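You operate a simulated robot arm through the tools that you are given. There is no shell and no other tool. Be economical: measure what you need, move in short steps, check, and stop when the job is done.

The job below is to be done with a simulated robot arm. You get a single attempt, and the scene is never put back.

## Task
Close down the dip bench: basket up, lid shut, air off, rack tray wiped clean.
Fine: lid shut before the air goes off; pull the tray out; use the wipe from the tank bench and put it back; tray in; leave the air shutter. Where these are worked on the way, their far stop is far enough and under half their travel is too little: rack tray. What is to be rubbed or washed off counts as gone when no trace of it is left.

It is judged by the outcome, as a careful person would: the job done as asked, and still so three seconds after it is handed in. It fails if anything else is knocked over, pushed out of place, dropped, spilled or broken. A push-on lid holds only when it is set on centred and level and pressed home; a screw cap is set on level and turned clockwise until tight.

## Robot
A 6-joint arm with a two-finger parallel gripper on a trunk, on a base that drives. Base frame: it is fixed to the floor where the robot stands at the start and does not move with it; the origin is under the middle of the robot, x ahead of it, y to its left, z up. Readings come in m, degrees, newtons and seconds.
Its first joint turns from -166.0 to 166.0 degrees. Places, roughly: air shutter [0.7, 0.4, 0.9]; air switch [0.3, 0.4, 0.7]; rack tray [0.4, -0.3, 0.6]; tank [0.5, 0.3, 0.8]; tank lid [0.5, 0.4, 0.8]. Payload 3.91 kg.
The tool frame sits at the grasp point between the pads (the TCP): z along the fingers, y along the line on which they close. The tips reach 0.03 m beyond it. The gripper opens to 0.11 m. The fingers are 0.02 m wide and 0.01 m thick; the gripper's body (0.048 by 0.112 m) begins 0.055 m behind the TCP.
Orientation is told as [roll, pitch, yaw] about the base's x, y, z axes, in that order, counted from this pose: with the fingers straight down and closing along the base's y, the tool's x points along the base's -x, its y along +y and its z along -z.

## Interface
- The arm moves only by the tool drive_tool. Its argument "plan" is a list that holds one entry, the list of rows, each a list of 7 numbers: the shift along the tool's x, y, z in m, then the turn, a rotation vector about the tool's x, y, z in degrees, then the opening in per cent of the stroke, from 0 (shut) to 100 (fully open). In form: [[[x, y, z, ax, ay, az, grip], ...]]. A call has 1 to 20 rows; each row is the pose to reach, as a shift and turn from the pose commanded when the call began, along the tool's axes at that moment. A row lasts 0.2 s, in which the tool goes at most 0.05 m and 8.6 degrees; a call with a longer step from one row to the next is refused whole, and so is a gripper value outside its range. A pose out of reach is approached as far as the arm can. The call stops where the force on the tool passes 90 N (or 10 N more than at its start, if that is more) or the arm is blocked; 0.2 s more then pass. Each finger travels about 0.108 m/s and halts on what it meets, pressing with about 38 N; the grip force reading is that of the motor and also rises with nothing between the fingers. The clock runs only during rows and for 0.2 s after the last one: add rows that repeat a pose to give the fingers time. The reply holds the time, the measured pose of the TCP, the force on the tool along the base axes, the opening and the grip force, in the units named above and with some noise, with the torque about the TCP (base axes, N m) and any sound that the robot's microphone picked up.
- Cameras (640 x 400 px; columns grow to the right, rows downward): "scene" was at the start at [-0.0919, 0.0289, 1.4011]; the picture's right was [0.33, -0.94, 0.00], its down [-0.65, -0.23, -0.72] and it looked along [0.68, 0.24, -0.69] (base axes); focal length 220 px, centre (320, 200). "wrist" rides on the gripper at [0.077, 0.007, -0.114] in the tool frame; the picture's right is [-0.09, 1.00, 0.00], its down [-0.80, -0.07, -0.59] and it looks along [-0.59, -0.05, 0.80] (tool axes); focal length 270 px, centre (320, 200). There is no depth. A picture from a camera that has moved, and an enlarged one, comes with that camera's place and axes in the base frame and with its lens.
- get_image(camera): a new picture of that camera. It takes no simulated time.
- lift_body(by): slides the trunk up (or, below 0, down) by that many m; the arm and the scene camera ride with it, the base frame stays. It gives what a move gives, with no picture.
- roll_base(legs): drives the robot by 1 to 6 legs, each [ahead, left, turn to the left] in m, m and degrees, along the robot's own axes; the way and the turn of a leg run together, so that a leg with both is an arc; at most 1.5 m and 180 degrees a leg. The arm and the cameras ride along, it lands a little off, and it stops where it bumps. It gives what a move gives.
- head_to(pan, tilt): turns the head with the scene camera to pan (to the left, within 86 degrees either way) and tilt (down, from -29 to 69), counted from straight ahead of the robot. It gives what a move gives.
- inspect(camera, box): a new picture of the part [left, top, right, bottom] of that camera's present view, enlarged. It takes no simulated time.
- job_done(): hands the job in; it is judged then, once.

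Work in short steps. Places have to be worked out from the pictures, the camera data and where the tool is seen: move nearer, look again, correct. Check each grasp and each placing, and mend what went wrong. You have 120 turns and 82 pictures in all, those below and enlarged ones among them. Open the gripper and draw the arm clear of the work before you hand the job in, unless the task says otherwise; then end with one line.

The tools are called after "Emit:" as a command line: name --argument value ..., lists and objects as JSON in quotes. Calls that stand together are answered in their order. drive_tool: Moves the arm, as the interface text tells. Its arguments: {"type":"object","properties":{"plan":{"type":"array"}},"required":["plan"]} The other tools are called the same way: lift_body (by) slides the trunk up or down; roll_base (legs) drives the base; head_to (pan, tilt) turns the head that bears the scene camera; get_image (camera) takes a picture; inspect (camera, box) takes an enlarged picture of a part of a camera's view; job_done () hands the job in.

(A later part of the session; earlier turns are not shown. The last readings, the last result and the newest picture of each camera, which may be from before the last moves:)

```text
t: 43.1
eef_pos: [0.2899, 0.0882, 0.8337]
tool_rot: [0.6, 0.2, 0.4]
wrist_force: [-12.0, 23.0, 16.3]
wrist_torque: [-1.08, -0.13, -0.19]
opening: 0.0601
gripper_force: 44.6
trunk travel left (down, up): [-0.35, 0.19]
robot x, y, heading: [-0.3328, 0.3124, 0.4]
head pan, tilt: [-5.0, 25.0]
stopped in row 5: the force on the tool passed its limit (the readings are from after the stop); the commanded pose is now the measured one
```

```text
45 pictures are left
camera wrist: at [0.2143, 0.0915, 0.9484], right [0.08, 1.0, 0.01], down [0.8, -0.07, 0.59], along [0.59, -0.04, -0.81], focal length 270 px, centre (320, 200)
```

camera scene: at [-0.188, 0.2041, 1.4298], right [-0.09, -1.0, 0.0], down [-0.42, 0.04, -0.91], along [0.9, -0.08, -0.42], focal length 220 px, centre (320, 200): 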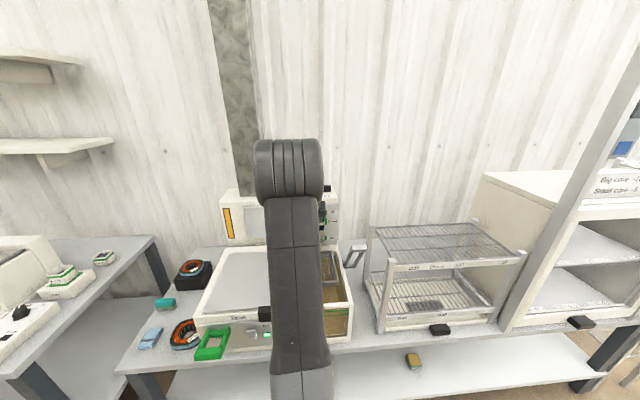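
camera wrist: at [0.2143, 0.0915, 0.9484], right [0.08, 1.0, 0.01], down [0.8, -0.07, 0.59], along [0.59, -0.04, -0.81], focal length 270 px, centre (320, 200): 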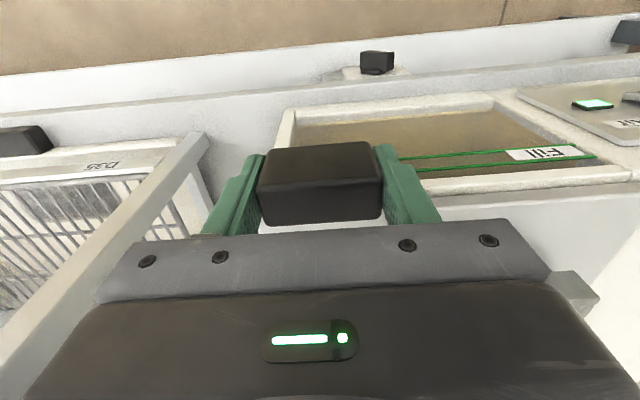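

A row was too long; I resend it with smaller steps.

Emit:
drive_tool --plan '[[[0, 0, 0, 0, 0, 0, 70], [0, 0, 0, 0, 0, 0, 100], [0, 0, 0, 0, 0, 0, 100], [0, 0, -0.04, 0, 0, 0, 100], [0, 0, -0.08, 0, 0, 0, 100], [0.01, 0.02, -0.12, 0, 0, 0, 100], [0.02, 0.04, -0.16, 0, 0, 0, 100], [0.03, 0.06, -0.2, 0, 0, 0, 100], [0.03, 0.08, -0.24, 0, 0, 0, 100]]]'

Emit:
get_image --camera "wrist"

```text
t: 45.1
eef_pos: [0.2625, 0.1576, 1.0728]
tool_rot: [0.9, 0.1, 0.1]
wrist_force: [0.5, -0.9, 0.6]
wrist_torque: [0.01, 0.05, 0.0]
opening: 0.11
gripper_force: 0.0
trunk travel left (down, up): [-0.35, 0.19]
robot x, y, heading: [-0.3307, 0.3124, 0.3]
head pan, tilt: [-5.0, 25.0]
```

```text
44 pictures are left
camera wrist: at [0.1873, 0.1603, 1.188], right [0.09, 1.0, 0.01], down [0.8, -0.08, 0.59], along [0.59, -0.04, -0.81], focal length 270 px, centre (320, 200)
```

wrist: 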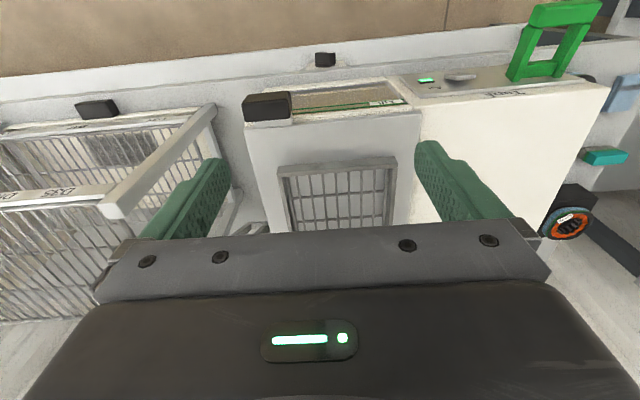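

The lid lies closed under the raised basket. Now the air switch on the front panel, near (0.31, 0.39, 0.715); I look at it with the scene camera enlarged.

Emit:
head_to --pan 12 --tilt 40

Emit:
get_image --camera "scene"

```text
t: 45.9
eef_pos: [0.2632, 0.1562, 1.0704]
tool_rot: [0.9, 0.2, 0.2]
wrist_force: [0.5, 0.3, -0.3]
wrist_torque: [-0.02, 0.02, 0.01]
opening: 0.1101
gripper_force: 0.0
trunk travel left (down, up): [-0.35, 0.19]
robot x, y, heading: [-0.3329, 0.3122, 0.5]
head pan, tilt: [12.0, 40.0]
```

```text
43 pictures are left
camera scene: at [-0.4179, 0.3305, 1.4066], right [0.21, -0.98, 0.0], down [-0.63, -0.14, -0.77], along [0.75, 0.16, -0.64], focal length 220 px, centre (320, 200)
```

scene: 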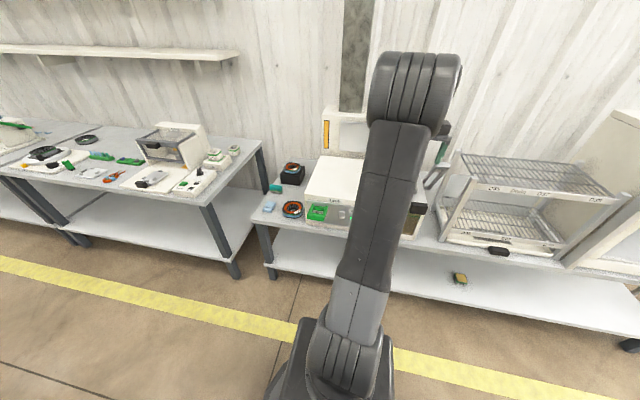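

Emit:
inspect --camera "scene" --box '[295, 185, 375, 245]'

```text
6.67 times, centred on (335, 215) of scene
camera zoom: at [-0.4179, 0.3305, 1.4066], right [0.21, -0.98, 0.0], down [-0.63, -0.14, -0.77], along [0.75, 0.16, -0.64], focal length 1468 px, centre (220, 100)
```

zoom: 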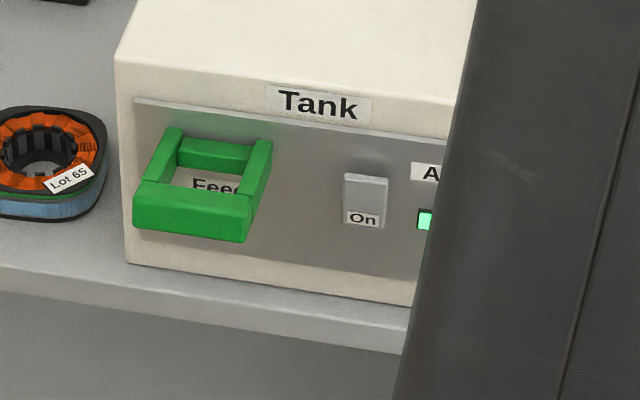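

The switch is a grey rocker-like paddle marked "On" at its lower end. I back the base and look at it from the front with the wrist camera to see its shape.

Emit:
roll_base --legs '[[-0.16, 0.1, 0]]'

Emit:
drive_tool --plan '[[[0, 0.03, 0.04, 0, -5, 0, 0], [0, 0.06, 0.08, 0, -10, 0, 0], [0, 0.09, 0.12, 0, -15, 0, 0], [0, 0.12, 0.16, 0, -20, 0, 0], [0, 0.13, 0.2, 0, -25, 0, 0], [0, 0.13, 0.22, 0, -30, 0, 0]]]'

Emit:
get_image --camera "wrist"

```text
t: 47.4
eef_pos: [0.1055, 0.259, 1.0718]
tool_rot: [0.8, 0.1, 0.4]
wrist_force: [0.1, -0.5, -0.1]
wrist_torque: [0.02, -0.01, 0.03]
opening: 0.11
gripper_force: 0.1
trunk travel left (down, up): [-0.35, 0.19]
robot x, y, heading: [-0.4938, 0.4133, 0.6]
head pan, tilt: [12.0, 40.0]
```

```text
t: 48.8
eef_pos: [0.1023, 0.3913, 0.8534]
tool_rot: [0.9, -29.8, -0.1]
wrist_force: [-0.4, 0.0, -0.3]
wrist_torque: [0.01, 0.03, -0.02]
opening: 0.0004
gripper_force: 37.8
trunk travel left (down, up): [-0.35, 0.19]
robot x, y, heading: [-0.4926, 0.4108, 0.7]
head pan, tilt: [12.0, 40.0]
```

```text
41 pictures are left
camera wrist: at [-0.0218, 0.3951, 0.9152], right [0.07, 1.0, 0.06], down [0.4, -0.08, 0.91], along [0.91, -0.04, -0.4], focal length 270 px, centre (320, 200)
```

wrist: 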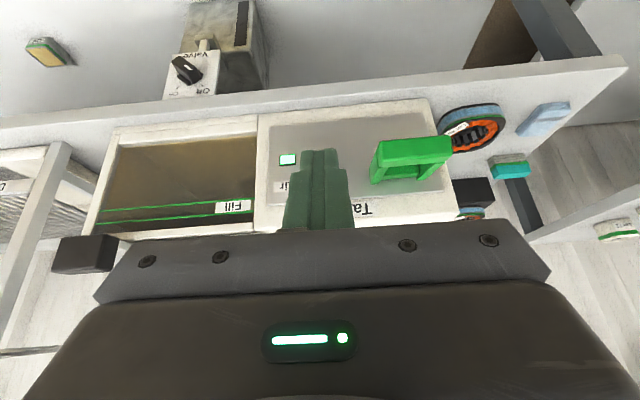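

The fingers hide it; I step aside 7 cm and zoom.

Emit:
drive_tool --plan '[[[0, -0.04, 0, 0, 0, 0, 0], [0, -0.07, 0, 0, 0, 0, 0]]]'

Emit:
inspect --camera "wrist" --box '[310, 110, 470, 230]'

```text
t: 49.4
eef_pos: [0.1026, 0.3219, 0.852]
tool_rot: [0.9, -29.7, 0.0]
wrist_force: [0.3, -0.3, 0.9]
wrist_torque: [0.0, 0.01, 0.0]
opening: 0.0
gripper_force: 37.4
trunk travel left (down, up): [-0.35, 0.19]
robot x, y, heading: [-0.4913, 0.4122, 0.6]
head pan, tilt: [12.0, 40.0]
```

```text
3.33 times, centred on (390, 170) of wrist
camera zoom: at [-0.0201, 0.3253, 0.914], right [0.07, 1.0, 0.06], down [0.4, -0.08, 0.91], along [0.91, -0.04, -0.4], focal length 901 px, centre (87, 300)
```

zoom: 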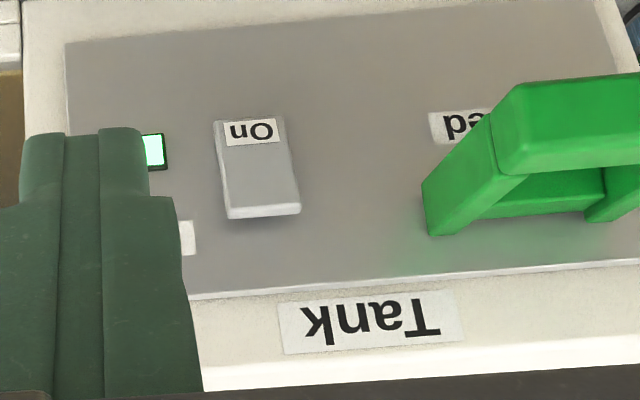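

The upper end sticks out and the "On" end is pressed in, so I press the upper end at about (0.31, 0.385, 0.733). I bring the closed fingertips just in front of it.

Emit:
drive_tool --plan '[[[-0.016, 0.013, 0.032, 0, 0, 0, 0], [-0.032, 0.026, 0.064, 0, 0, 0, 0], [-0.048, 0.04, 0.096, 0, 0, 0, 0], [-0.064, 0.052, 0.128, 0, 0, 0, 0], [-0.0782, 0.0637, 0.1597, 0, 0, 0, 0]]]'

Emit:
get_image --camera "wrist"

```text
t: 50.6
eef_pos: [0.2506, 0.3877, 0.7533]
tool_rot: [0.9, -29.8, -0.1]
wrist_force: [0.1, 0.1, -0.1]
wrist_torque: [0.02, -0.01, 0.02]
opening: 0.0
gripper_force: 37.8
trunk travel left (down, up): [-0.35, 0.19]
robot x, y, heading: [-0.4936, 0.412, 0.7]
head pan, tilt: [12.0, 40.0]
```

```text
39 pictures are left
camera wrist: at [0.1269, 0.3917, 0.8145], right [0.07, 1.0, 0.06], down [0.4, -0.08, 0.91], along [0.91, -0.04, -0.4], focal length 270 px, centre (320, 200)
```

wrist: 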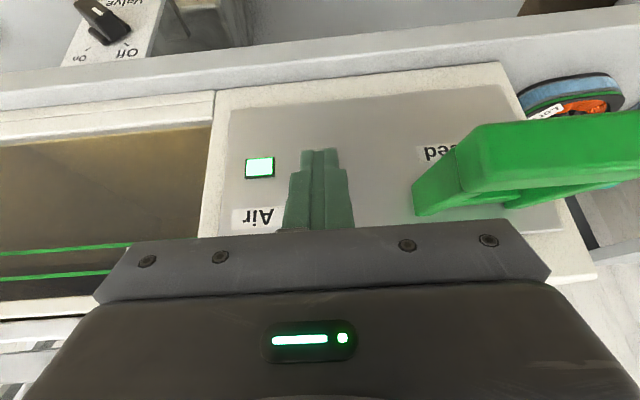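

Aligned; I push forward gently in small steps.

Emit:
drive_tool --plan '[[[-0.013, -0.001, 0.0074, 0, 0, 0, 0], [-0.0217, -0.001, 0.0124, 0, 0, 0, 0], [-0.026, -0.001, 0.0149, 0, 0, 0, 0], [-0.0304, -0.001, 0.0173, 0, 0, 0, 0], [-0.0347, -0.001, 0.0198, 0, 0, 0, 0]]]'

Emit:
get_image --camera "wrist"

```text
t: 51.8
eef_pos: [0.2816, 0.3878, 0.7558]
tool_rot: [0.9, -29.3, 0.0]
wrist_force: [-59.2, 5.2, 11.0]
wrist_torque: [0.08, 1.0, 0.11]
opening: 0.0001
gripper_force: 38.0
trunk travel left (down, up): [-0.35, 0.19]
robot x, y, heading: [-0.4951, 0.4142, 0.8]
head pan, tilt: [12.0, 40.0]
```

```text
38 pictures are left
camera wrist: at [0.1577, 0.3915, 0.8171], right [0.07, 1.0, 0.06], down [0.41, -0.08, 0.91], along [0.91, -0.04, -0.41], focal length 270 px, centre (320, 200)
```

wrist: 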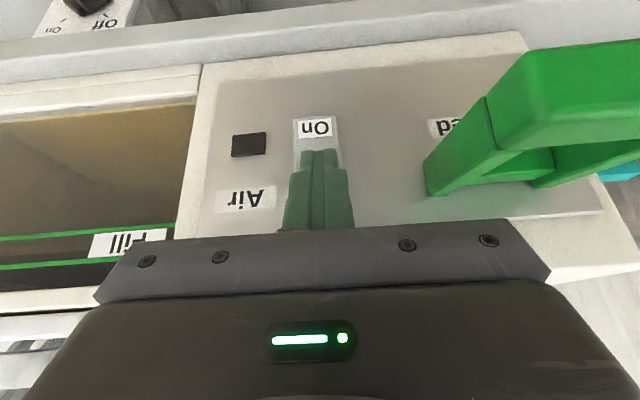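

The lamp has gone out: air off. I draw back and up.

Emit:
drive_tool --plan '[[[0.035, 0, -0.02, 0, 0, 0, 0], [0.07, 0, -0.05, 0, 0, 0, 0], [0.08, -0.02, -0.09, 0, 6, 0, 0], [0.08, -0.05, -0.13, 0, 14, 0, 0], [0.08, -0.08, -0.165, 0, 22, 0, 0], [0.08, -0.11, -0.2, 0, 29, 0, 0], [0.08, -0.11, -0.24, 0, 29, 0, 0]]]'

Emit:
roll_base --legs '[[0, -0.5, 0]]'

Emit:
get_image --camera "wrist"

```text
t: 53.4
eef_pos: [0.1009, 0.2714, 0.9185]
tool_rot: [0.9, -0.8, 0.2]
wrist_force: [0.5, -0.8, -0.2]
wrist_torque: [0.0, -0.02, 0.0]
opening: 0.0
gripper_force: 37.8
trunk travel left (down, up): [-0.35, 0.19]
robot x, y, heading: [-0.4953, 0.4149, 0.7]
head pan, tilt: [12.0, 40.0]
```

```text
t: 56.4
eef_pos: [0.1103, -0.2291, 0.9188]
tool_rot: [0.8, -0.9, 0.8]
wrist_force: [-0.4, 0.4, 0.7]
wrist_torque: [0.02, 0.02, 0.01]
opening: 0.0
gripper_force: 37.4
trunk travel left (down, up): [-0.35, 0.19]
robot x, y, heading: [-0.4833, -0.0958, 0.7]
head pan, tilt: [12.0, 40.0]
```

```text
37 pictures are left
camera wrist: at [0.0309, -0.2258, 1.0326], right [0.07, 1.0, 0.01], down [0.79, -0.07, 0.6], along [0.6, -0.03, -0.8], focal length 270 px, centre (320, 200)
```

wrist: 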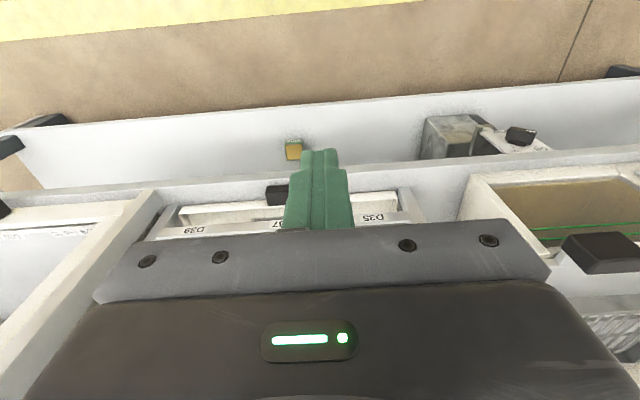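

The tray's black handle is near (0.30, −0.30, 0.66). I open the gripper and move over to view it between the fingers.

Emit:
drive_tool --plan '[[[-0.03, -0.03, 0, 0, 0, 0, 50], [-0.06, -0.06, 0, 0, 0, 0, 100], [-0.09, -0.08, 0, 0, 0, 0, 100], [-0.09, -0.08, 0, 0, 0, 0, 100]]]'

Emit:
get_image --camera "wrist"

Emit:
head_to --pan -25 --tilt 40

Emit:
get_image --camera "scene"

```text
t: 57.4
eef_pos: [0.2011, -0.306, 0.9178]
tool_rot: [0.8, -0.8, 0.7]
wrist_force: [0.4, 0.2, -1.9]
wrist_torque: [0.01, 0.02, 0.0]
opening: 0.1101
gripper_force: 0.1
trunk travel left (down, up): [-0.35, 0.19]
robot x, y, heading: [-0.4899, -0.0901, 1.0]
head pan, tilt: [12.0, 40.0]
```

```text
36 pictures are left
camera wrist: at [0.1227, -0.3034, 1.0324], right [0.07, 1.0, 0.01], down [0.79, -0.07, 0.6], along [0.6, -0.03, -0.8], focal length 270 px, centre (320, 200)
```

wrist: 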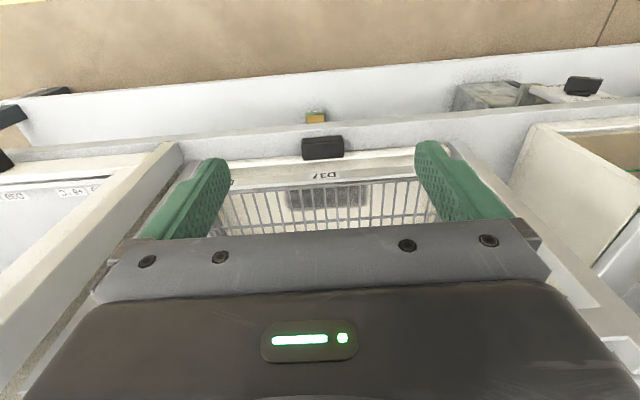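

```text
t: 58.4
eef_pos: [0.2005, -0.3066, 0.9183]
tool_rot: [0.8, -0.8, 0.7]
wrist_force: [0.0, -0.3, 0.3]
wrist_torque: [-0.03, 0.0, 0.01]
opening: 0.1102
gripper_force: 0.1
trunk travel left (down, up): [-0.35, 0.19]
robot x, y, heading: [-0.4867, -0.0954, 0.8]
head pan, tilt: [-25.0, 40.0]
```

```text
35 pictures are left
camera scene: at [-0.5773, -0.1296, 1.4066], right [-0.41, -0.91, 0.0], down [-0.59, 0.26, -0.77], along [0.7, -0.31, -0.64], focal length 220 px, centre (320, 200)
```

scene: 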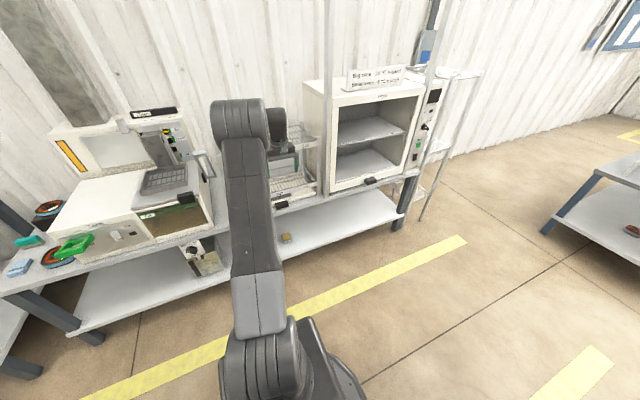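

The upper shelf front stands at x≈0.34, z≈0.93, so I tilt the fingers forward 40° to keep the wrist clear while reaching the handle at about (0.30, −0.306, 0.67).

Emit:
drive_tool --plan '[[[0.02, 0, 0.03, -0.9, -8, 0, 100], [0.02, 0, 0.07, -0.9, -16, 0, 100], [0.02, 0, 0.11, -0.9, -24, 0, 100], [0.02, 0, 0.15, -0.9, -32, 0, 100], [0.02, 0, 0.17, -0.9, -39, 0, 100]]]'

Emit:
get_image --camera "wrist"

```text
t: 59.6
eef_pos: [0.1806, -0.3052, 0.7474]
tool_rot: [2.0, -39.8, -0.4]
wrist_force: [0.2, -0.3, 0.1]
wrist_torque: [-0.01, -0.03, 0.0]
opening: 0.1101
gripper_force: 0.1
trunk travel left (down, up): [-0.35, 0.19]
robot x, y, heading: [-0.485, -0.0947, 1.1]
head pan, tilt: [-25.0, 40.0]
```

```text
34 pictures are left
camera wrist: at [0.0485, -0.3031, 0.7879], right [0.05, 1.0, 0.08], down [0.24, -0.09, 0.97], along [0.97, -0.03, -0.24], focal length 270 px, centre (320, 200)
```

wrist: 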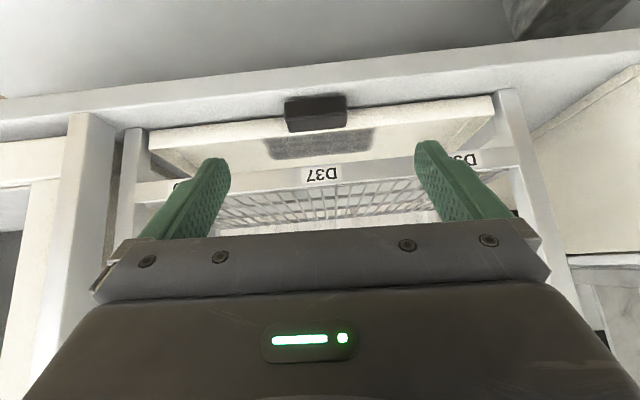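

Emit:
inspect --camera "wrist" --box '[240, 70, 400, 190]'

```text
3.33 times, centred on (320, 130) of wrist
camera zoom: at [0.0485, -0.3031, 0.7879], right [0.05, 1.0, 0.08], down [0.24, -0.09, 0.97], along [0.97, -0.03, -0.24], focal length 901 px, centre (320, 433)
```

zoom: 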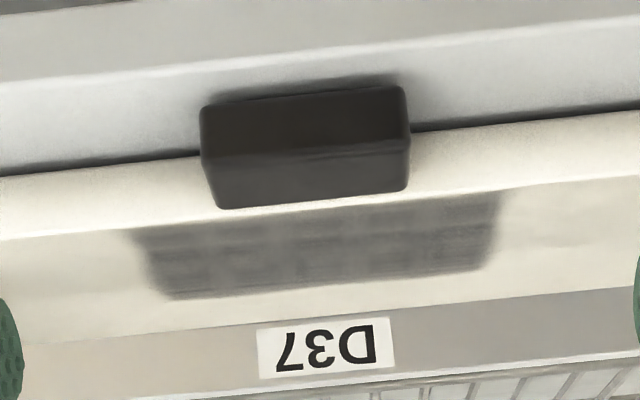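

The handle block is about z 0.626–0.647, x 0.284–0.305, y −0.307, with the tray wall right behind it. I reduce the tilt to 18° and move to (0.28, −0.307, 0.645) with the fingers open.

Emit:
drive_tool --plan '[[[-0.002, -0.001, 0.01, 0.5, 6, 0, 100], [-0.004, -0.002, 0.03, 1, 12, 0, 100], [-0.006, -0.003, 0.055, 1.5, 18, 0, 100], [-0.008, -0.004, 0.08, 2, 21.8, 0, 100], [-0.0108, -0.005, 0.105, 2, 21.8, 0, 100], [-0.0108, -0.006, 0.118, 2, 21.8, 0, 100]]]'

Emit:
get_image --camera "wrist"

```text
t: 61.0
eef_pos: [0.266, -0.3067, 0.664]
tool_rot: [-0.1, -18.0, 0.1]
wrist_force: [-0.1, -0.3, 0.8]
wrist_torque: [0.0, 0.01, 0.0]
opening: 0.1102
gripper_force: 0.0
trunk travel left (down, up): [-0.35, 0.19]
robot x, y, heading: [-0.4847, -0.0913, 1.0]
head pan, tilt: [-25.0, 40.0]
```

```text
32 pictures are left
camera wrist: at [0.1578, -0.3018, 0.7495], right [0.08, 1.0, 0.02], down [0.58, -0.07, 0.81], along [0.81, -0.05, -0.58], focal length 270 px, centre (320, 200)
```

wrist: 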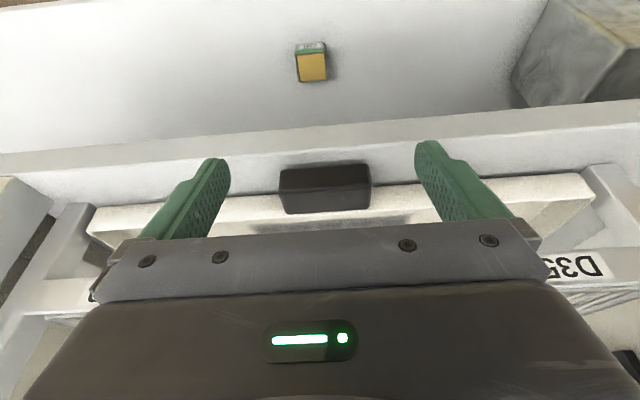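

Handle is at x≈0.29–0.31. I move the last 2 cm forward/down and close.

Emit:
drive_tool --plan '[[[-0.006, 0, 0.013, 0, 0, 0, 100], [-0.0128, 0, 0.0245, 0, 0, 0, 100], [-0.0128, 0, 0.0245, 0, 0, 0, 50], [-0.0128, 0, 0.0245, 0, 0, 0, 0], [-0.0128, 0, 0.0245, 0, 0, 0, 0], [-0.0128, 0, 0.0245, 0, 0, 0, 0]]]'

Emit:
get_image --camera "wrist"

```text
t: 62.4
eef_pos: [0.2868, -0.3078, 0.6447]
tool_rot: [0.0, -18.0, 0.2]
wrist_force: [0.3, 0.6, 0.1]
wrist_torque: [0.0, 0.01, -0.01]
opening: 0.0
gripper_force: 37.5
trunk travel left (down, up): [-0.35, 0.19]
robot x, y, heading: [-0.4826, -0.0933, 1.0]
head pan, tilt: [-25.0, 40.0]
```

```text
31 pictures are left
camera wrist: at [0.178, -0.3021, 0.7302], right [0.08, 1.0, 0.02], down [0.58, -0.07, 0.81], along [0.81, -0.05, -0.58], focal length 270 px, centre (320, 200)
```

wrist: 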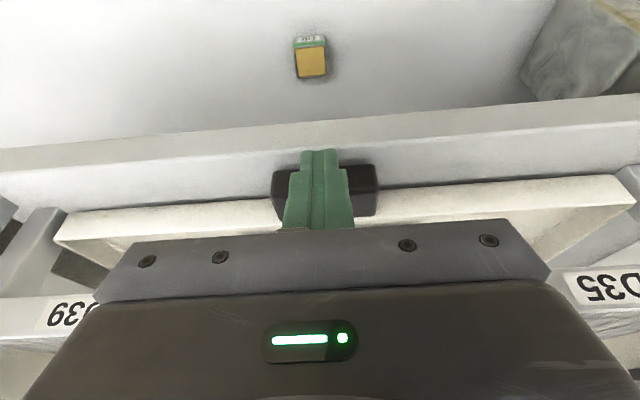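

The fingers closed in front of the handle; triangulating again puts its front at x≈0.315, top z≈0.625. I open and go 2.5 cm further, slightly lower.

Emit:
drive_tool --plan '[[[0, 0, 0, 0, 0, 0, 50], [0, 0, 0, 0, 0, 0, 100], [0, 0, 0, 0, 0, 0, 100], [-0.008, 0, 0.004, 0, 0, 0, 100], [-0.016, 0, 0.008, 0, 0, 0, 100], [-0.0226, 0, 0.0115, 0, 0, 0, 100]]]'

Emit:
get_image --camera "wrist"

```text
t: 63.8
eef_pos: [0.3118, -0.3081, 0.6419]
tool_rot: [-0.1, -18.0, 0.0]
wrist_force: [0.6, 0.2, -1.0]
wrist_torque: [-0.02, 0.02, 0.01]
opening: 0.1101
gripper_force: 0.1
trunk travel left (down, up): [-0.35, 0.19]
robot x, y, heading: [-0.4858, -0.0934, 1.2]
head pan, tilt: [-25.0, 40.0]
```

```text
30 pictures are left
camera wrist: at [0.2035, -0.3025, 0.7275], right [0.08, 1.0, 0.02], down [0.58, -0.07, 0.81], along [0.81, -0.05, -0.58], focal length 270 px, centre (320, 200)
```

wrist: 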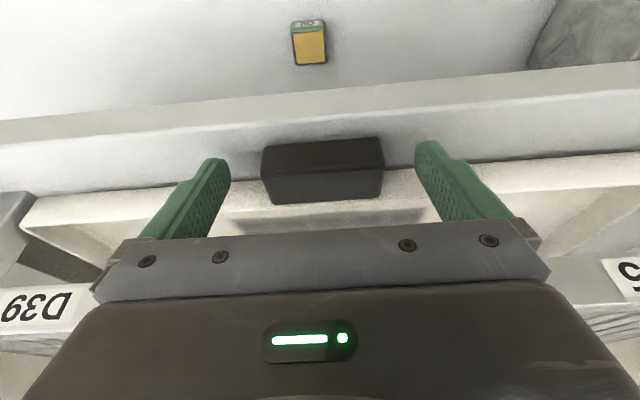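

Now the handle lies between the fingertips; I close.

Emit:
drive_tool --plan '[[[0, 0, 0, 0, 0, 0, 50], [0, 0, 0, 0, 0, 0, 0], [0, 0, 0, 0, 0, 0, 0], [0, 0, 0, 0, 0, 0, 0]]]'

```text
t: 64.8
eef_pos: [0.3113, -0.3067, 0.6415]
tool_rot: [-0.1, -18.0, 0.2]
wrist_force: [1.1, 7.5, -0.1]
wrist_torque: [0.83, 0.33, 0.16]
opening: 0.07
gripper_force: 44.7
trunk travel left (down, up): [-0.35, 0.19]
robot x, y, heading: [-0.4864, -0.0932, 0.8]
head pan, tilt: [-25.0, 40.0]
```

Gripped at 0.070 m. I pull the tray straight out towards the robot.

Emit:
drive_tool --plan '[[[0.019, 0, -0.0062, 0, 0, 0, 0], [0.038, 0, -0.0124, 0, 0, 0, 0], [0.057, 0, -0.0185, 0, 0, 0, 0], [0.076, 0, -0.0247, 0, 0, 0, 0], [0.095, 0, -0.0309, 0, 0, 0, 0], [0.114, 0, -0.0371, 0, 0, 0, 0], [0.133, 0, -0.0433, 0, 0, 0, 0], [0.133, 0, -0.0433, 0, 0, 0, 0]]]'

Emit:
get_image --camera "wrist"

```text
t: 66.6
eef_pos: [0.1688, -0.3072, 0.6416]
tool_rot: [0.0, -17.8, 0.2]
wrist_force: [-2.0, 15.2, -1.8]
wrist_torque: [0.24, -1.08, 0.25]
opening: 0.07
gripper_force: 45.1
trunk travel left (down, up): [-0.35, 0.19]
robot x, y, heading: [-0.4851, -0.0936, 0.8]
head pan, tilt: [-25.0, 40.0]
```

```text
29 pictures are left
camera wrist: at [0.0611, -0.302, 0.7277], right [0.08, 1.0, 0.03], down [0.58, -0.07, 0.81], along [0.81, -0.05, -0.58], focal length 270 px, centre (320, 200)
```

wrist: 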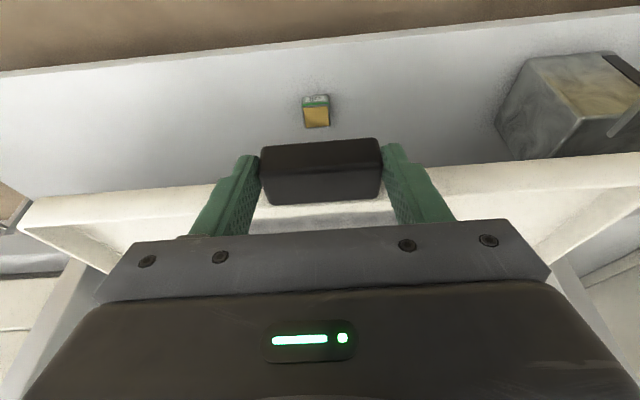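

It comes out smoothly, 0.14 m so far. I keep pulling towards the far stop.

Emit:
drive_tool --plan '[[[0.014, 0, -0.0046, 0, 0, 0, 0], [0.028, 0, -0.0093, 0, 0, 0, 0], [0.043, 0, -0.0139, 0, 0, 0, 0], [0.057, 0, -0.0185, 0, 0, 0, 0], [0.071, 0, -0.0232, 0, 0, 0, 0], [0.086, 0, -0.0278, 0, 0, 0, 0], [0.1, 0, -0.0325, 0, 0, 0, 0], [0.114, 0, -0.0371, 0, 0, 0, 0]]]'

Emit:
get_image --camera "wrist"

```text
t: 68.4
eef_pos: [0.048, -0.3073, 0.6413]
tool_rot: [-0.1, -17.9, 0.1]
wrist_force: [0.5, -0.3, 0.0]
wrist_torque: [0.0, -0.02, 0.02]
opening: 0.0001
gripper_force: 37.5
trunk travel left (down, up): [-0.35, 0.19]
robot x, y, heading: [-0.4876, -0.0933, 0.9]
head pan, tilt: [-25.0, 40.0]
```

```text
28 pictures are left
camera wrist: at [-0.0585, -0.3025, 0.7267], right [0.08, 1.0, 0.02], down [0.58, -0.07, 0.81], along [0.81, -0.05, -0.58], focal length 270 px, centre (320, 200)
```

wrist: 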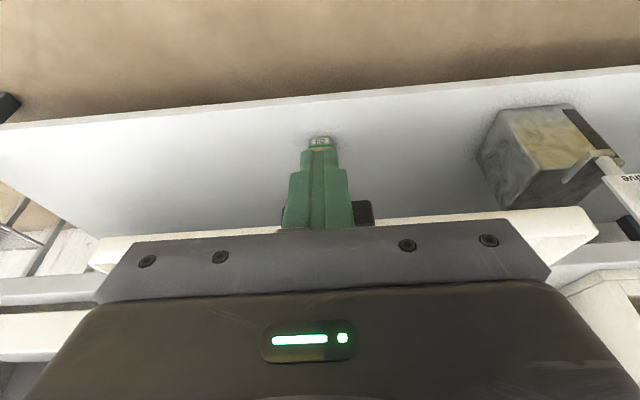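

The fingers slipped off at what must be the far stop. I rise to see the pulled-out tray.

Emit:
drive_tool --plan '[[[0.02, 0, -0.02, 0, 0, 0, 0], [0.03, 0, -0.06, 0, 0, 0, 0], [0.03, 0, -0.1, 0, 5, 0, 20], [0.03, 0, -0.14, 0, 10, 0, 50], [0.03, 0, -0.18, 0, 14, 0, 100], [0.03, 0, -0.22, 0, 18, 0, 100], [0.03, 0, -0.26, 0, 18, 0, 100], [0.03, 0, -0.3, 0, 18, 0, 100]]]'

Emit:
get_image --camera "wrist"

```text
t: 70.2
eef_pos: [-0.071, -0.3064, 0.919]
tool_rot: [-0.1, 0.1, 0.1]
wrist_force: [0.6, -0.2, -0.6]
wrist_torque: [0.02, 0.0, 0.01]
opening: 0.1101
gripper_force: 0.0
trunk travel left (down, up): [-0.35, 0.19]
robot x, y, heading: [-0.4883, -0.0934, 0.9]
head pan, tilt: [-25.0, 40.0]
```

```text
27 pictures are left
camera wrist: at [-0.1457, -0.3003, 1.034], right [0.09, 1.0, 0.0], down [0.8, -0.07, 0.59], along [0.59, -0.05, -0.8], focal length 270 px, centre (320, 200)
```

wrist: 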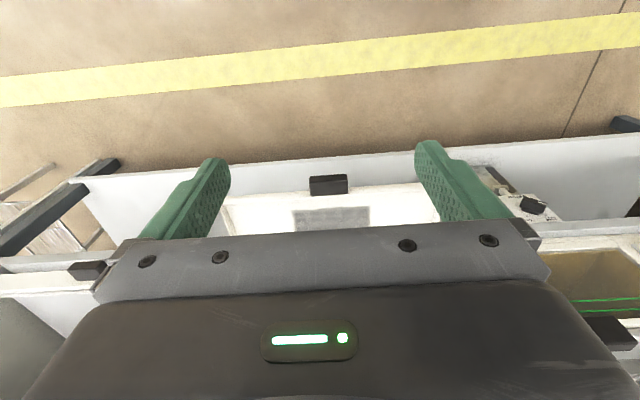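

The tray is out about 0.195 m and shows a grey stain near its front. I move forward to see it whole.

Emit:
drive_tool --plan '[[[-0.04, 0.0, 0, 0, 0, 0, 100], [-0.08, 0.0, 0, 0, 0, 0, 100], [-0.12, 0.0, 0, 0, 0, 0, 100]]]'

Emit:
get_image --camera "wrist"

```text
t: 71.0
eef_pos: [0.0531, -0.3043, 0.9156]
tool_rot: [-0.1, 0.1, 0.1]
wrist_force: [0.1, -0.9, 0.2]
wrist_torque: [0.04, -0.03, -0.01]
opening: 0.1098
gripper_force: 0.1
trunk travel left (down, up): [-0.35, 0.19]
robot x, y, heading: [-0.4883, -0.0927, 1.2]
head pan, tilt: [-25.0, 40.0]
```

```text
26 pictures are left
camera wrist: at [-0.024, -0.2991, 1.032], right [0.09, 1.0, 0.0], down [0.8, -0.07, 0.59], along [0.59, -0.05, -0.8], focal length 270 px, centre (320, 200)
```

wrist: 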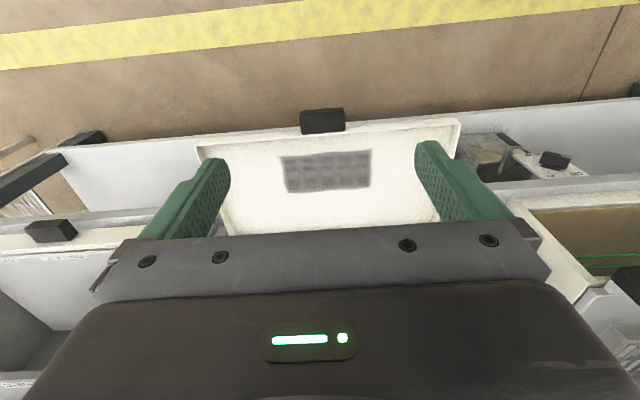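

The stain spans about x 0.19–0.27, y −0.38…−0.23 on the tray floor. Now I fetch the wipe at about (0.40, 0.78).

Emit:
roll_base --legs '[[0, 0.98, -1], [0.12, 0, 0]]'

Emit:
get_image --camera "wrist"

```text
t: 77.0
eef_pos: [0.1631, 0.6751, 0.9171]
tool_rot: [-0.1, 0.0, -1.4]
wrist_force: [0.1, -0.4, -0.5]
wrist_torque: [0.07, 0.0, 0.02]
opening: 0.1099
gripper_force: 0.1
trunk travel left (down, up): [-0.35, 0.19]
robot x, y, heading: [-0.3697, 0.9007, -0.4]
head pan, tilt: [-25.0, 40.0]
```

```text
25 pictures are left
camera wrist: at [0.0863, 0.6827, 1.032], right [0.11, 0.99, 0.0], down [0.8, -0.09, 0.59], along [0.59, -0.07, -0.8], focal length 270 px, centre (320, 200)
```

wrist: 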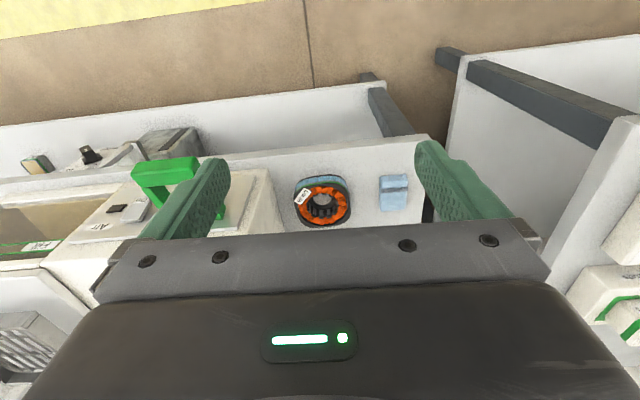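

The wipe is at about (0.388, 0.785), 0.054 wide along y. I move the base up and come over it.

Emit:
roll_base --legs '[[0.12, 0, 0]]'

Emit:
drive_tool --plan '[[[-0.03, 0.03, 0.02, 0, 0, 0, 100], [-0.06, 0.06, 0.05, 0, 0, 0, 100], [-0.08, 0.09, 0.08, 0, 0, 0, 100], [-0.09, 0.11, 0.11, 0, 0, 0, 100], [-0.095, 0.113, 0.15, 0, 0, 0, 100], [-0.095, 0.113, 0.18, 0, 0, 0, 100]]]'

Emit:
get_image --camera "wrist"

```text
t: 78.3
eef_pos: [0.2789, 0.6746, 0.917]
tool_rot: [-0.1, 0.1, -1.3]
wrist_force: [0.2, 0.2, -1.0]
wrist_torque: [0.01, -0.04, 0.0]
opening: 0.11
gripper_force: 0.1
trunk travel left (down, up): [-0.35, 0.19]
robot x, y, heading: [-0.2571, 0.8962, -0.4]
head pan, tilt: [-25.0, 40.0]
```

```text
refused: row 2 steps farther than a row can; nothing moved
```

```text
24 pictures are left
camera wrist: at [0.2033, 0.6818, 1.0319], right [0.11, 0.99, 0.0], down [0.8, -0.09, 0.59], along [0.59, -0.07, -0.8], focal length 270 px, centre (320, 200)
```

wrist: 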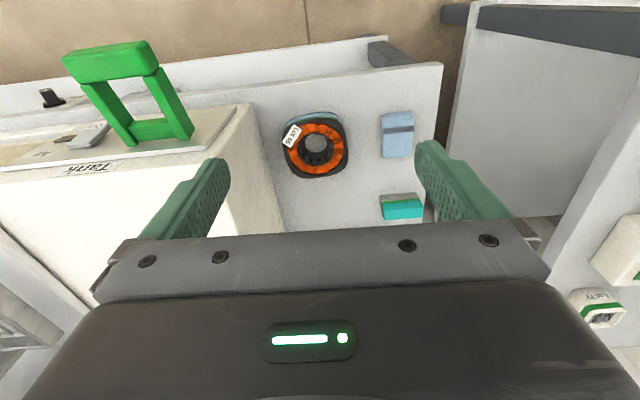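

Second view agrees: (0.389, 0.784). I resend with smaller steps.

Emit:
drive_tool --plan '[[[-0.025, 0.025, 0.02, 0, 0, 0, 75], [-0.05, 0.05, 0.04, 0, 0, 0, 75], [-0.075, 0.075, 0.06, 0, 0, 0, 75], [-0.095, 0.1, 0.09, 0, 0, 0, 75], [-0.1075, 0.1125, 0.13, 0, 0, 0, 75], [-0.1075, 0.1125, 0.17, 0, 0, 0, 75], [-0.1075, 0.1125, 0.2, 0, 0, 0, 75]]]'

Emit:
get_image --camera "wrist"

```text
t: 79.9
eef_pos: [0.3921, 0.786, 0.7166]
tool_rot: [-0.1, 0.1, -1.3]
wrist_force: [-0.3, -0.2, 0.6]
wrist_torque: [0.04, 0.0, 0.01]
opening: 0.0825
gripper_force: 0.0
trunk travel left (down, up): [-0.35, 0.19]
robot x, y, heading: [-0.2521, 0.8984, -0.3]
head pan, tilt: [-25.0, 40.0]
```

```text
23 pictures are left
camera wrist: at [0.316, 0.7942, 0.8313], right [0.11, 0.99, 0.0], down [0.8, -0.09, 0.59], along [0.59, -0.07, -0.8], focal length 270 px, centre (320, 200)
```

wrist: 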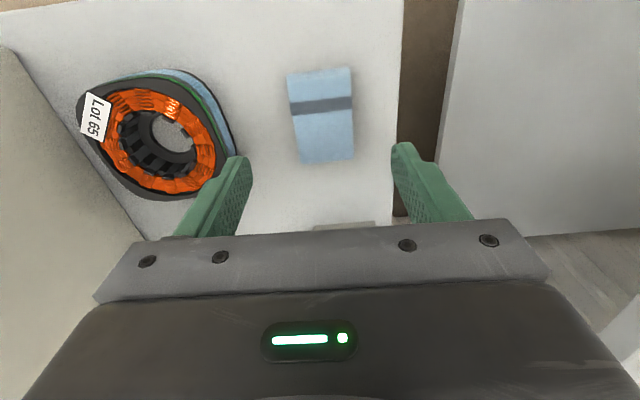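

Well centred on the wipe. I go down to z≈0.636 and close on it.

Emit:
drive_tool --plan '[[[0, 0, 0.03, 0, 0, 0, 75], [0, 0, 0.06, 0, 0, 0, 75], [0, 0, 0.078, 0, 0, 0, 75], [0, 0, 0.081, 0, 0, 0, 75], [0, 0, 0.081, 0, 0, 0, 30], [0, 0, 0.081, 0, 0, 0, 0], [0, 0, 0.081, 0, 0, 0, 0], [0, 0, 0.081, 0, 0, 0, 0]]]'

Emit:
get_image --camera "wrist"

```text
t: 81.7
eef_pos: [0.39, 0.785, 0.6354]
tool_rot: [0.0, 0.1, -1.3]
wrist_force: [-0.5, -0.6, 0.6]
wrist_torque: [-0.01, 0.01, -0.01]
opening: 0.0486
gripper_force: 38.0
trunk travel left (down, up): [-0.35, 0.19]
robot x, y, heading: [-0.2501, 0.8965, -0.4]
head pan, tilt: [-25.0, 40.0]
```

```text
22 pictures are left
camera wrist: at [0.3134, 0.7926, 0.7511], right [0.11, 0.99, 0.0], down [0.8, -0.09, 0.59], along [0.59, -0.07, -0.8], focal length 270 px, centre (320, 200)
```

wrist: 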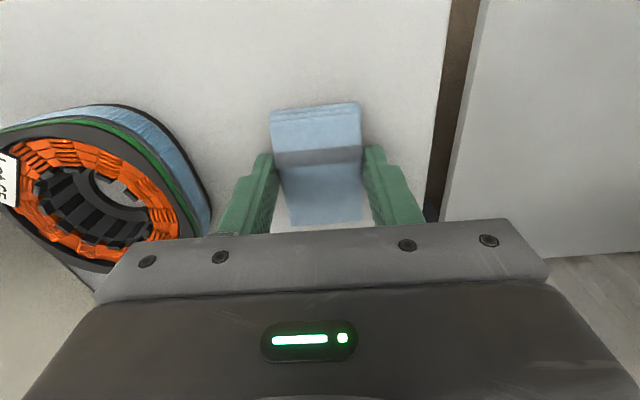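

The wipe is held (0.0486 m). I lift it straight up and carry it to the tray.

Emit:
drive_tool --plan '[[[0, 0, -0.03, 0, 0, 0, 0], [0, 0, -0.07, 0, 0, 0, 0], [0, 0, -0.11, 0, 0, 0, 0], [0, 0, -0.15, 0, 0, 0, 0], [0.03, 0, -0.19, 0, 0, 0, 0], [0.06, 0, -0.23, 0, 0, 0, 0], [0.09, 0, -0.27, 0, 0, 0, 0], [0.11, 0, -0.29, 0, 0, 0, 0]]]'

Emit:
roll_base --legs '[[-0.27, 0, 0], [0, -1.05, 0.4]]'

Emit:
get_image --camera "wrist"

```text
t: 83.5
eef_pos: [0.2783, 0.7878, 0.9261]
tool_rot: [-0.2, 0.0, -1.3]
wrist_force: [0.0, -0.8, -0.4]
wrist_torque: [0.02, -0.01, 0.04]
opening: 0.0489
gripper_force: 37.8
trunk travel left (down, up): [-0.35, 0.19]
robot x, y, heading: [-0.2508, 0.8958, -0.5]
head pan, tilt: [-25.0, 40.0]
```

```text
t: 90.4
eef_pos: [0.0118, -0.259, 0.9264]
tool_rot: [-0.1, 0.1, -0.8]
wrist_force: [-1.0, 0.1, 0.4]
wrist_torque: [0.0, -0.01, 0.04]
opening: 0.0486
gripper_force: 38.1
trunk travel left (down, up): [-0.35, 0.19]
robot x, y, heading: [-0.5226, -0.1509, 0.1]
head pan, tilt: [-25.0, 40.0]
```

```text
21 pictures are left
camera wrist: at [-0.0645, -0.2525, 1.0413], right [0.1, 0.99, 0.0], down [0.8, -0.08, 0.59], along [0.59, -0.06, -0.8], focal length 270 px, centre (320, 200)
```

wrist: 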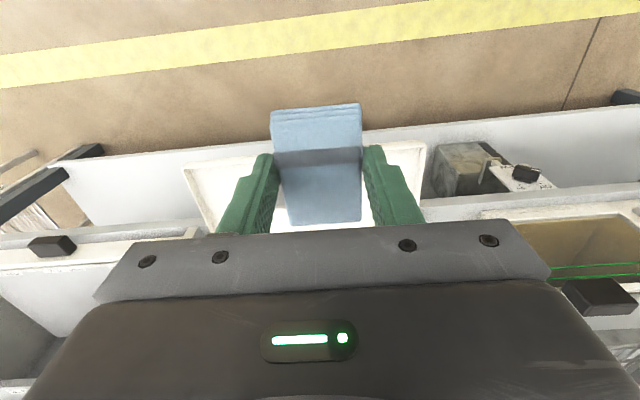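

Still held well. I move over the left part of the stain (x=0.205, y=−0.40) and go down to just above the tray floor.

Emit:
drive_tool --plan '[[[-0.035, -0.025, 0, 0, 0, 0, 0], [-0.07, -0.05, 0, 0, 0, 0, 0], [-0.105, -0.075, 0, 0, 0, 0, 0], [-0.14, -0.1, 0, 0, 0, 0, 0], [-0.17, -0.12, 0.02, 0, 0, 0, 0], [-0.195, -0.138, 0.05, 0, 0, 0, 0], [-0.195, -0.138, 0.09, 0, 0, 0, 0], [-0.195, -0.138, 0.13, 0, 0, 0, 0], [-0.195, -0.138, 0.17, 0, 0, 0, 0], [-0.195, -0.138, 0.21, 0, 0, 0, 0], [-0.195, -0.138, 0.25, 0, 0, 0, 0], [-0.195, -0.138, 0.265, 0, 0, 0, 0]]]'

Emit:
get_image --camera "wrist"

```text
t: 93.0
eef_pos: [0.2055, -0.401, 0.6599]
tool_rot: [-0.1, 0.1, -0.8]
wrist_force: [0.5, 0.5, -0.4]
wrist_torque: [-0.02, -0.03, 0.02]
opening: 0.0485
gripper_force: 38.2
trunk travel left (down, up): [-0.35, 0.19]
robot x, y, heading: [-0.5229, -0.1541, 0.2]
head pan, tilt: [-25.0, 40.0]
```

```text
20 pictures are left
camera wrist: at [0.1293, -0.3936, 0.7763], right [0.1, 0.99, 0.0], down [0.8, -0.08, 0.59], along [0.59, -0.06, -0.8], focal length 270 px, centre (320, 200)
```

wrist: 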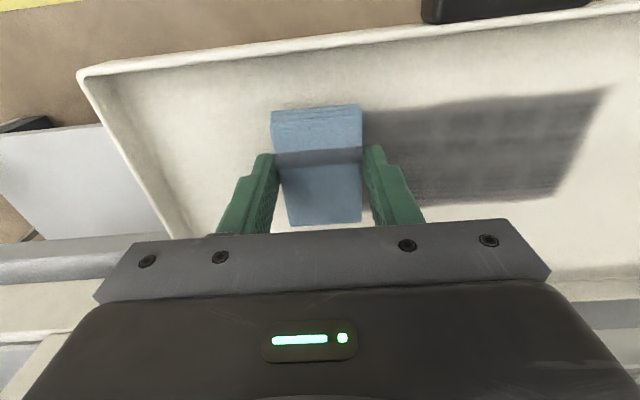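

Stain lies right beside the wipe. I lower to contact in 2 mm steps.

Emit:
drive_tool --plan '[[[0, 0, 0.005, 0, 0, 0, 0], [0, 0, 0.01, 0, 0, 0, 0], [0, 0, 0.014, 0, 0, 0, 0], [0, 0, 0.014, 0, 0, 0, 0]]]'

```text
t: 94.0
eef_pos: [0.2044, -0.4021, 0.6469]
tool_rot: [-0.2, 0.1, -0.6]
wrist_force: [0.6, -0.4, -0.3]
wrist_torque: [0.0, -0.01, 0.03]
opening: 0.0488
gripper_force: 37.7
trunk travel left (down, up): [-0.35, 0.19]
robot x, y, heading: [-0.5156, -0.1551, 0.1]
head pan, tilt: [-25.0, 40.0]
```

Emit:
drive_tool --plan '[[[0, 0, 0.003, 0, 0, 0, 0], [0, 0, 0.005, 0, 0, 0, 0], [0, 0, 0.007, 0, 0, 0, 0], [0, 0, 0.007, 0, 0, 0, 0]]]'

```text
t: 95.0
eef_pos: [0.2037, -0.4004, 0.6448]
tool_rot: [-0.3, -0.3, -0.7]
wrist_force: [-2.7, 1.5, 25.1]
wrist_torque: [0.29, 0.47, -0.03]
opening: 0.0488
gripper_force: 38.0
trunk travel left (down, up): [-0.35, 0.19]
robot x, y, heading: [-0.523, -0.153, 0.2]
head pan, tilt: [-25.0, 40.0]
```

In contact with 25 N. I sweep across the stain along y and back.

Emit:
drive_tool --plan '[[[0, 0.02, 0, 0, 0, 0, 0], [0, 0.04, 0, 0, 0, 0, 0], [0, 0.06, 0, 0, 0, 0, 0], [0, 0.08, 0, 0, 0, 0, 0], [0, 0.1, 0, 0, 0, 0, 0], [0, 0.12, 0, 0, 0, 0, 0], [0, 0.14, 0, 0, 0, 0, 0], [0, 0.16, 0, 0, 0, 0, 0], [0, 0.18, 0, 0, 0, 0, 0], [0, 0.2, 0, 0, 0, 0, 0]]]'

Emit:
get_image --camera "wrist"

```text
t: 97.2
eef_pos: [0.2067, -0.1992, 0.6428]
tool_rot: [0.0, -0.2, -0.8]
wrist_force: [-0.7, -11.7, 38.4]
wrist_torque: [-0.43, -0.01, -0.01]
opening: 0.0488
gripper_force: 37.9
trunk travel left (down, up): [-0.35, 0.19]
robot x, y, heading: [-0.5207, -0.1541, -0.1]
head pan, tilt: [-25.0, 40.0]
```

```text
19 pictures are left
camera wrist: at [0.1298, -0.193, 0.7582], right [0.1, 0.99, 0.0], down [0.8, -0.08, 0.6], along [0.59, -0.06, -0.8], focal length 270 px, centre (320, 200)
```

wrist: 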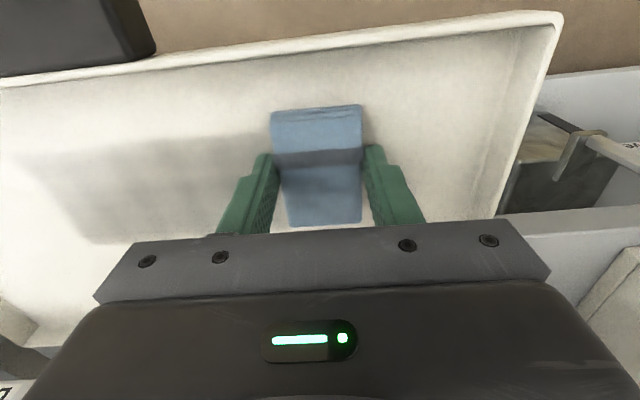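

The stain fades with each pass. I go on with several passes over lanes at x≈0.205 and 0.235.

Emit:
drive_tool --plan '[[[0, -0.03, 0, 0, 0, 0, 0], [0, -0.06, 0, 0, 0, 0, 0], [0, -0.09, 0, 0, 0, 0, 0], [0, -0.12, 0, 0, 0, 0, 0], [0, -0.15, 0, 0, 0, 0, 0], [0, -0.18, 0, 0, 0, 0, 0], [-0.015, -0.2, 0, 0, 0, 0, 0], [-0.035, -0.19, 0, 0, 0, 0, 0], [-0.035, -0.16, 0, 0, 0, 0, 0], [-0.035, -0.13, 0, 0, 0, 0, 0], [-0.035, -0.1, 0, 0, 0, 0, 0], [-0.035, -0.07, 0, 0, 0, 0, 0], [-0.035, -0.04, 0, 0, 0, 0, 0], [-0.035, -0.01, 0, 0, 0, 0, 0], [-0.035, -0.04, 0, 0, 0, 0, 0], [-0.035, -0.07, 0, 0, 0, 0, 0], [-0.035, -0.1, 0, 0, 0, 0, 0], [-0.035, -0.13, 0, 0, 0, 0, 0], [-0.035, -0.16, 0, 0, 0, 0, 0], [-0.035, -0.2, 0, 0, 0, 0, 0]]]'

Emit:
get_image --camera "wrist"

```text
t: 101.4
eef_pos: [0.238, -0.4024, 0.6427]
tool_rot: [-0.2, -0.1, -0.8]
wrist_force: [-0.4, 3.3, 21.9]
wrist_torque: [0.28, -0.11, -0.01]
opening: 0.049
gripper_force: 38.1
trunk travel left (down, up): [-0.35, 0.19]
robot x, y, heading: [-0.5218, -0.1532, 0.3]
head pan, tilt: [-25.0, 40.0]
```

```text
18 pictures are left
camera wrist: at [0.1617, -0.3964, 0.7575], right [0.1, 0.99, 0.0], down [0.8, -0.08, 0.6], along [0.59, -0.06, -0.8], focal length 270 px, centre (320, 200)
```

wrist: 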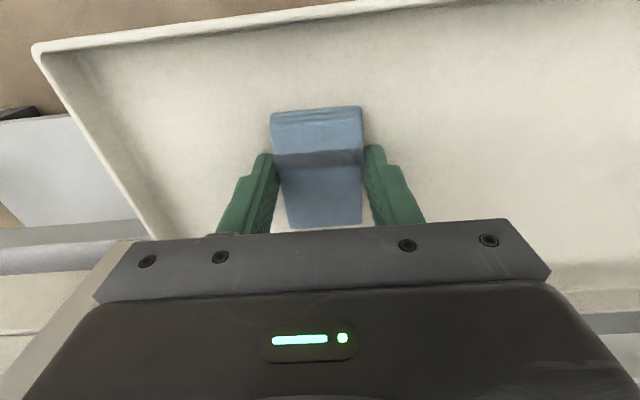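

It looks clean already; for surety I make more passes, including the near (x≈0.195) and far (x≈0.255) margins.

Emit:
drive_tool --plan '[[[-0.01, 0.03, 0, 0, 0, 0, 0], [-0.017, 0.06, 0, 0, 0, 0, 0], [-0.017, 0.09, 0, 0, 0, 0, 0], [-0.017, 0.12, 0, 0, 0, 0, 0], [-0.017, 0.15, 0, 0, 0, 0, 0], [-0.017, 0.19, 0, 0, 0, 0, 0], [0.01, 0.21, 0, 0, 0, 0, 0], [0.035, 0.2, 0, 0, 0, 0, 0], [0.042, 0.17, 0, 0, 0, 0, 0], [0.042, 0.14, 0, 0, 0, 0, 0], [0.042, 0.11, 0, 0, 0, 0, 0], [0.042, 0.08, 0, 0, 0, 0, 0], [0.042, 0.05, 0, 0, 0, 0, 0], [0.042, 0.01, 0, 0, 0, 0, 0], [0.025, 0.0, 0, 0, 0, 0, 0], [0.02, 0.04, 0, 0, 0, 0, 0], [0.02, 0.08, 0, 0, 0, 0, 0], [0.02, 0.12, 0, 0, 0, 0, 0], [0.02, 0.16, 0, 0, 0, 0, 0], [0.02, 0.2, 0, 0, 0, 0, 0]]]'

Emit:
drive_tool --plan '[[[0, 0, -0.03, 0, 0, 0, 0], [0, 0, -0.07, 0, 0, 0, 0], [0.01, 0, -0.11, 0, 0, 0, 0], [0.03, 0, -0.15, 0, 0, 0, 0], [0.06, 0, -0.19, 0, 0, 0, 0], [0.09, 0, -0.23, 0, 0, 0, 0], [0.12, 0, -0.27, 0, 0, 0, 0]]]'

Emit:
inspect --camera "wrist" --box '[120, 90, 460, 250]'

```text
t: 105.6
eef_pos: [0.2216, -0.1997, 0.6419]
tool_rot: [-0.1, 0.0, -0.9]
wrist_force: [0.2, -0.4, 17.8]
wrist_torque: [-0.03, 0.2, 0.08]
opening: 0.0485
gripper_force: 38.4
trunk travel left (down, up): [-0.35, 0.19]
robot x, y, heading: [-0.5245, -0.154, -0.2]
head pan, tilt: [-25.0, 40.0]
```

```text
t: 107.2
eef_pos: [0.0988, -0.1979, 0.9116]
tool_rot: [-0.2, 0.0, -0.6]
wrist_force: [0.6, -0.2, -1.1]
wrist_torque: [0.0, 0.01, 0.02]
opening: 0.0484
gripper_force: 37.8
trunk travel left (down, up): [-0.35, 0.19]
robot x, y, heading: [-0.5228, -0.1545, 0.1]
head pan, tilt: [-25.0, 40.0]
```

```text
1.88 times, centred on (290, 170) of wrist
camera zoom: at [0.0229, -0.191, 1.0262], right [0.1, 0.99, 0.0], down [0.8, -0.08, 0.59], along [0.59, -0.06, -0.8], focal length 509 px, centre (376, 256)
```

zoom: 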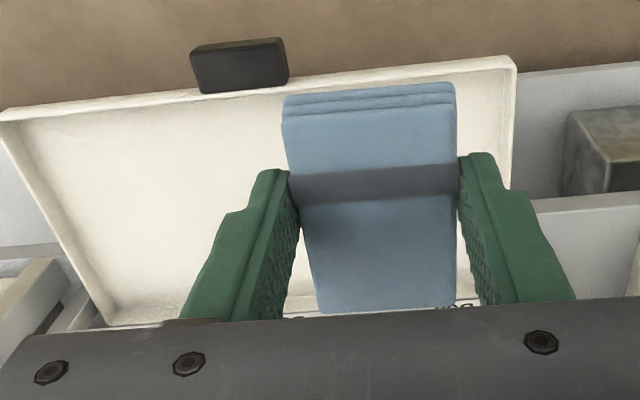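

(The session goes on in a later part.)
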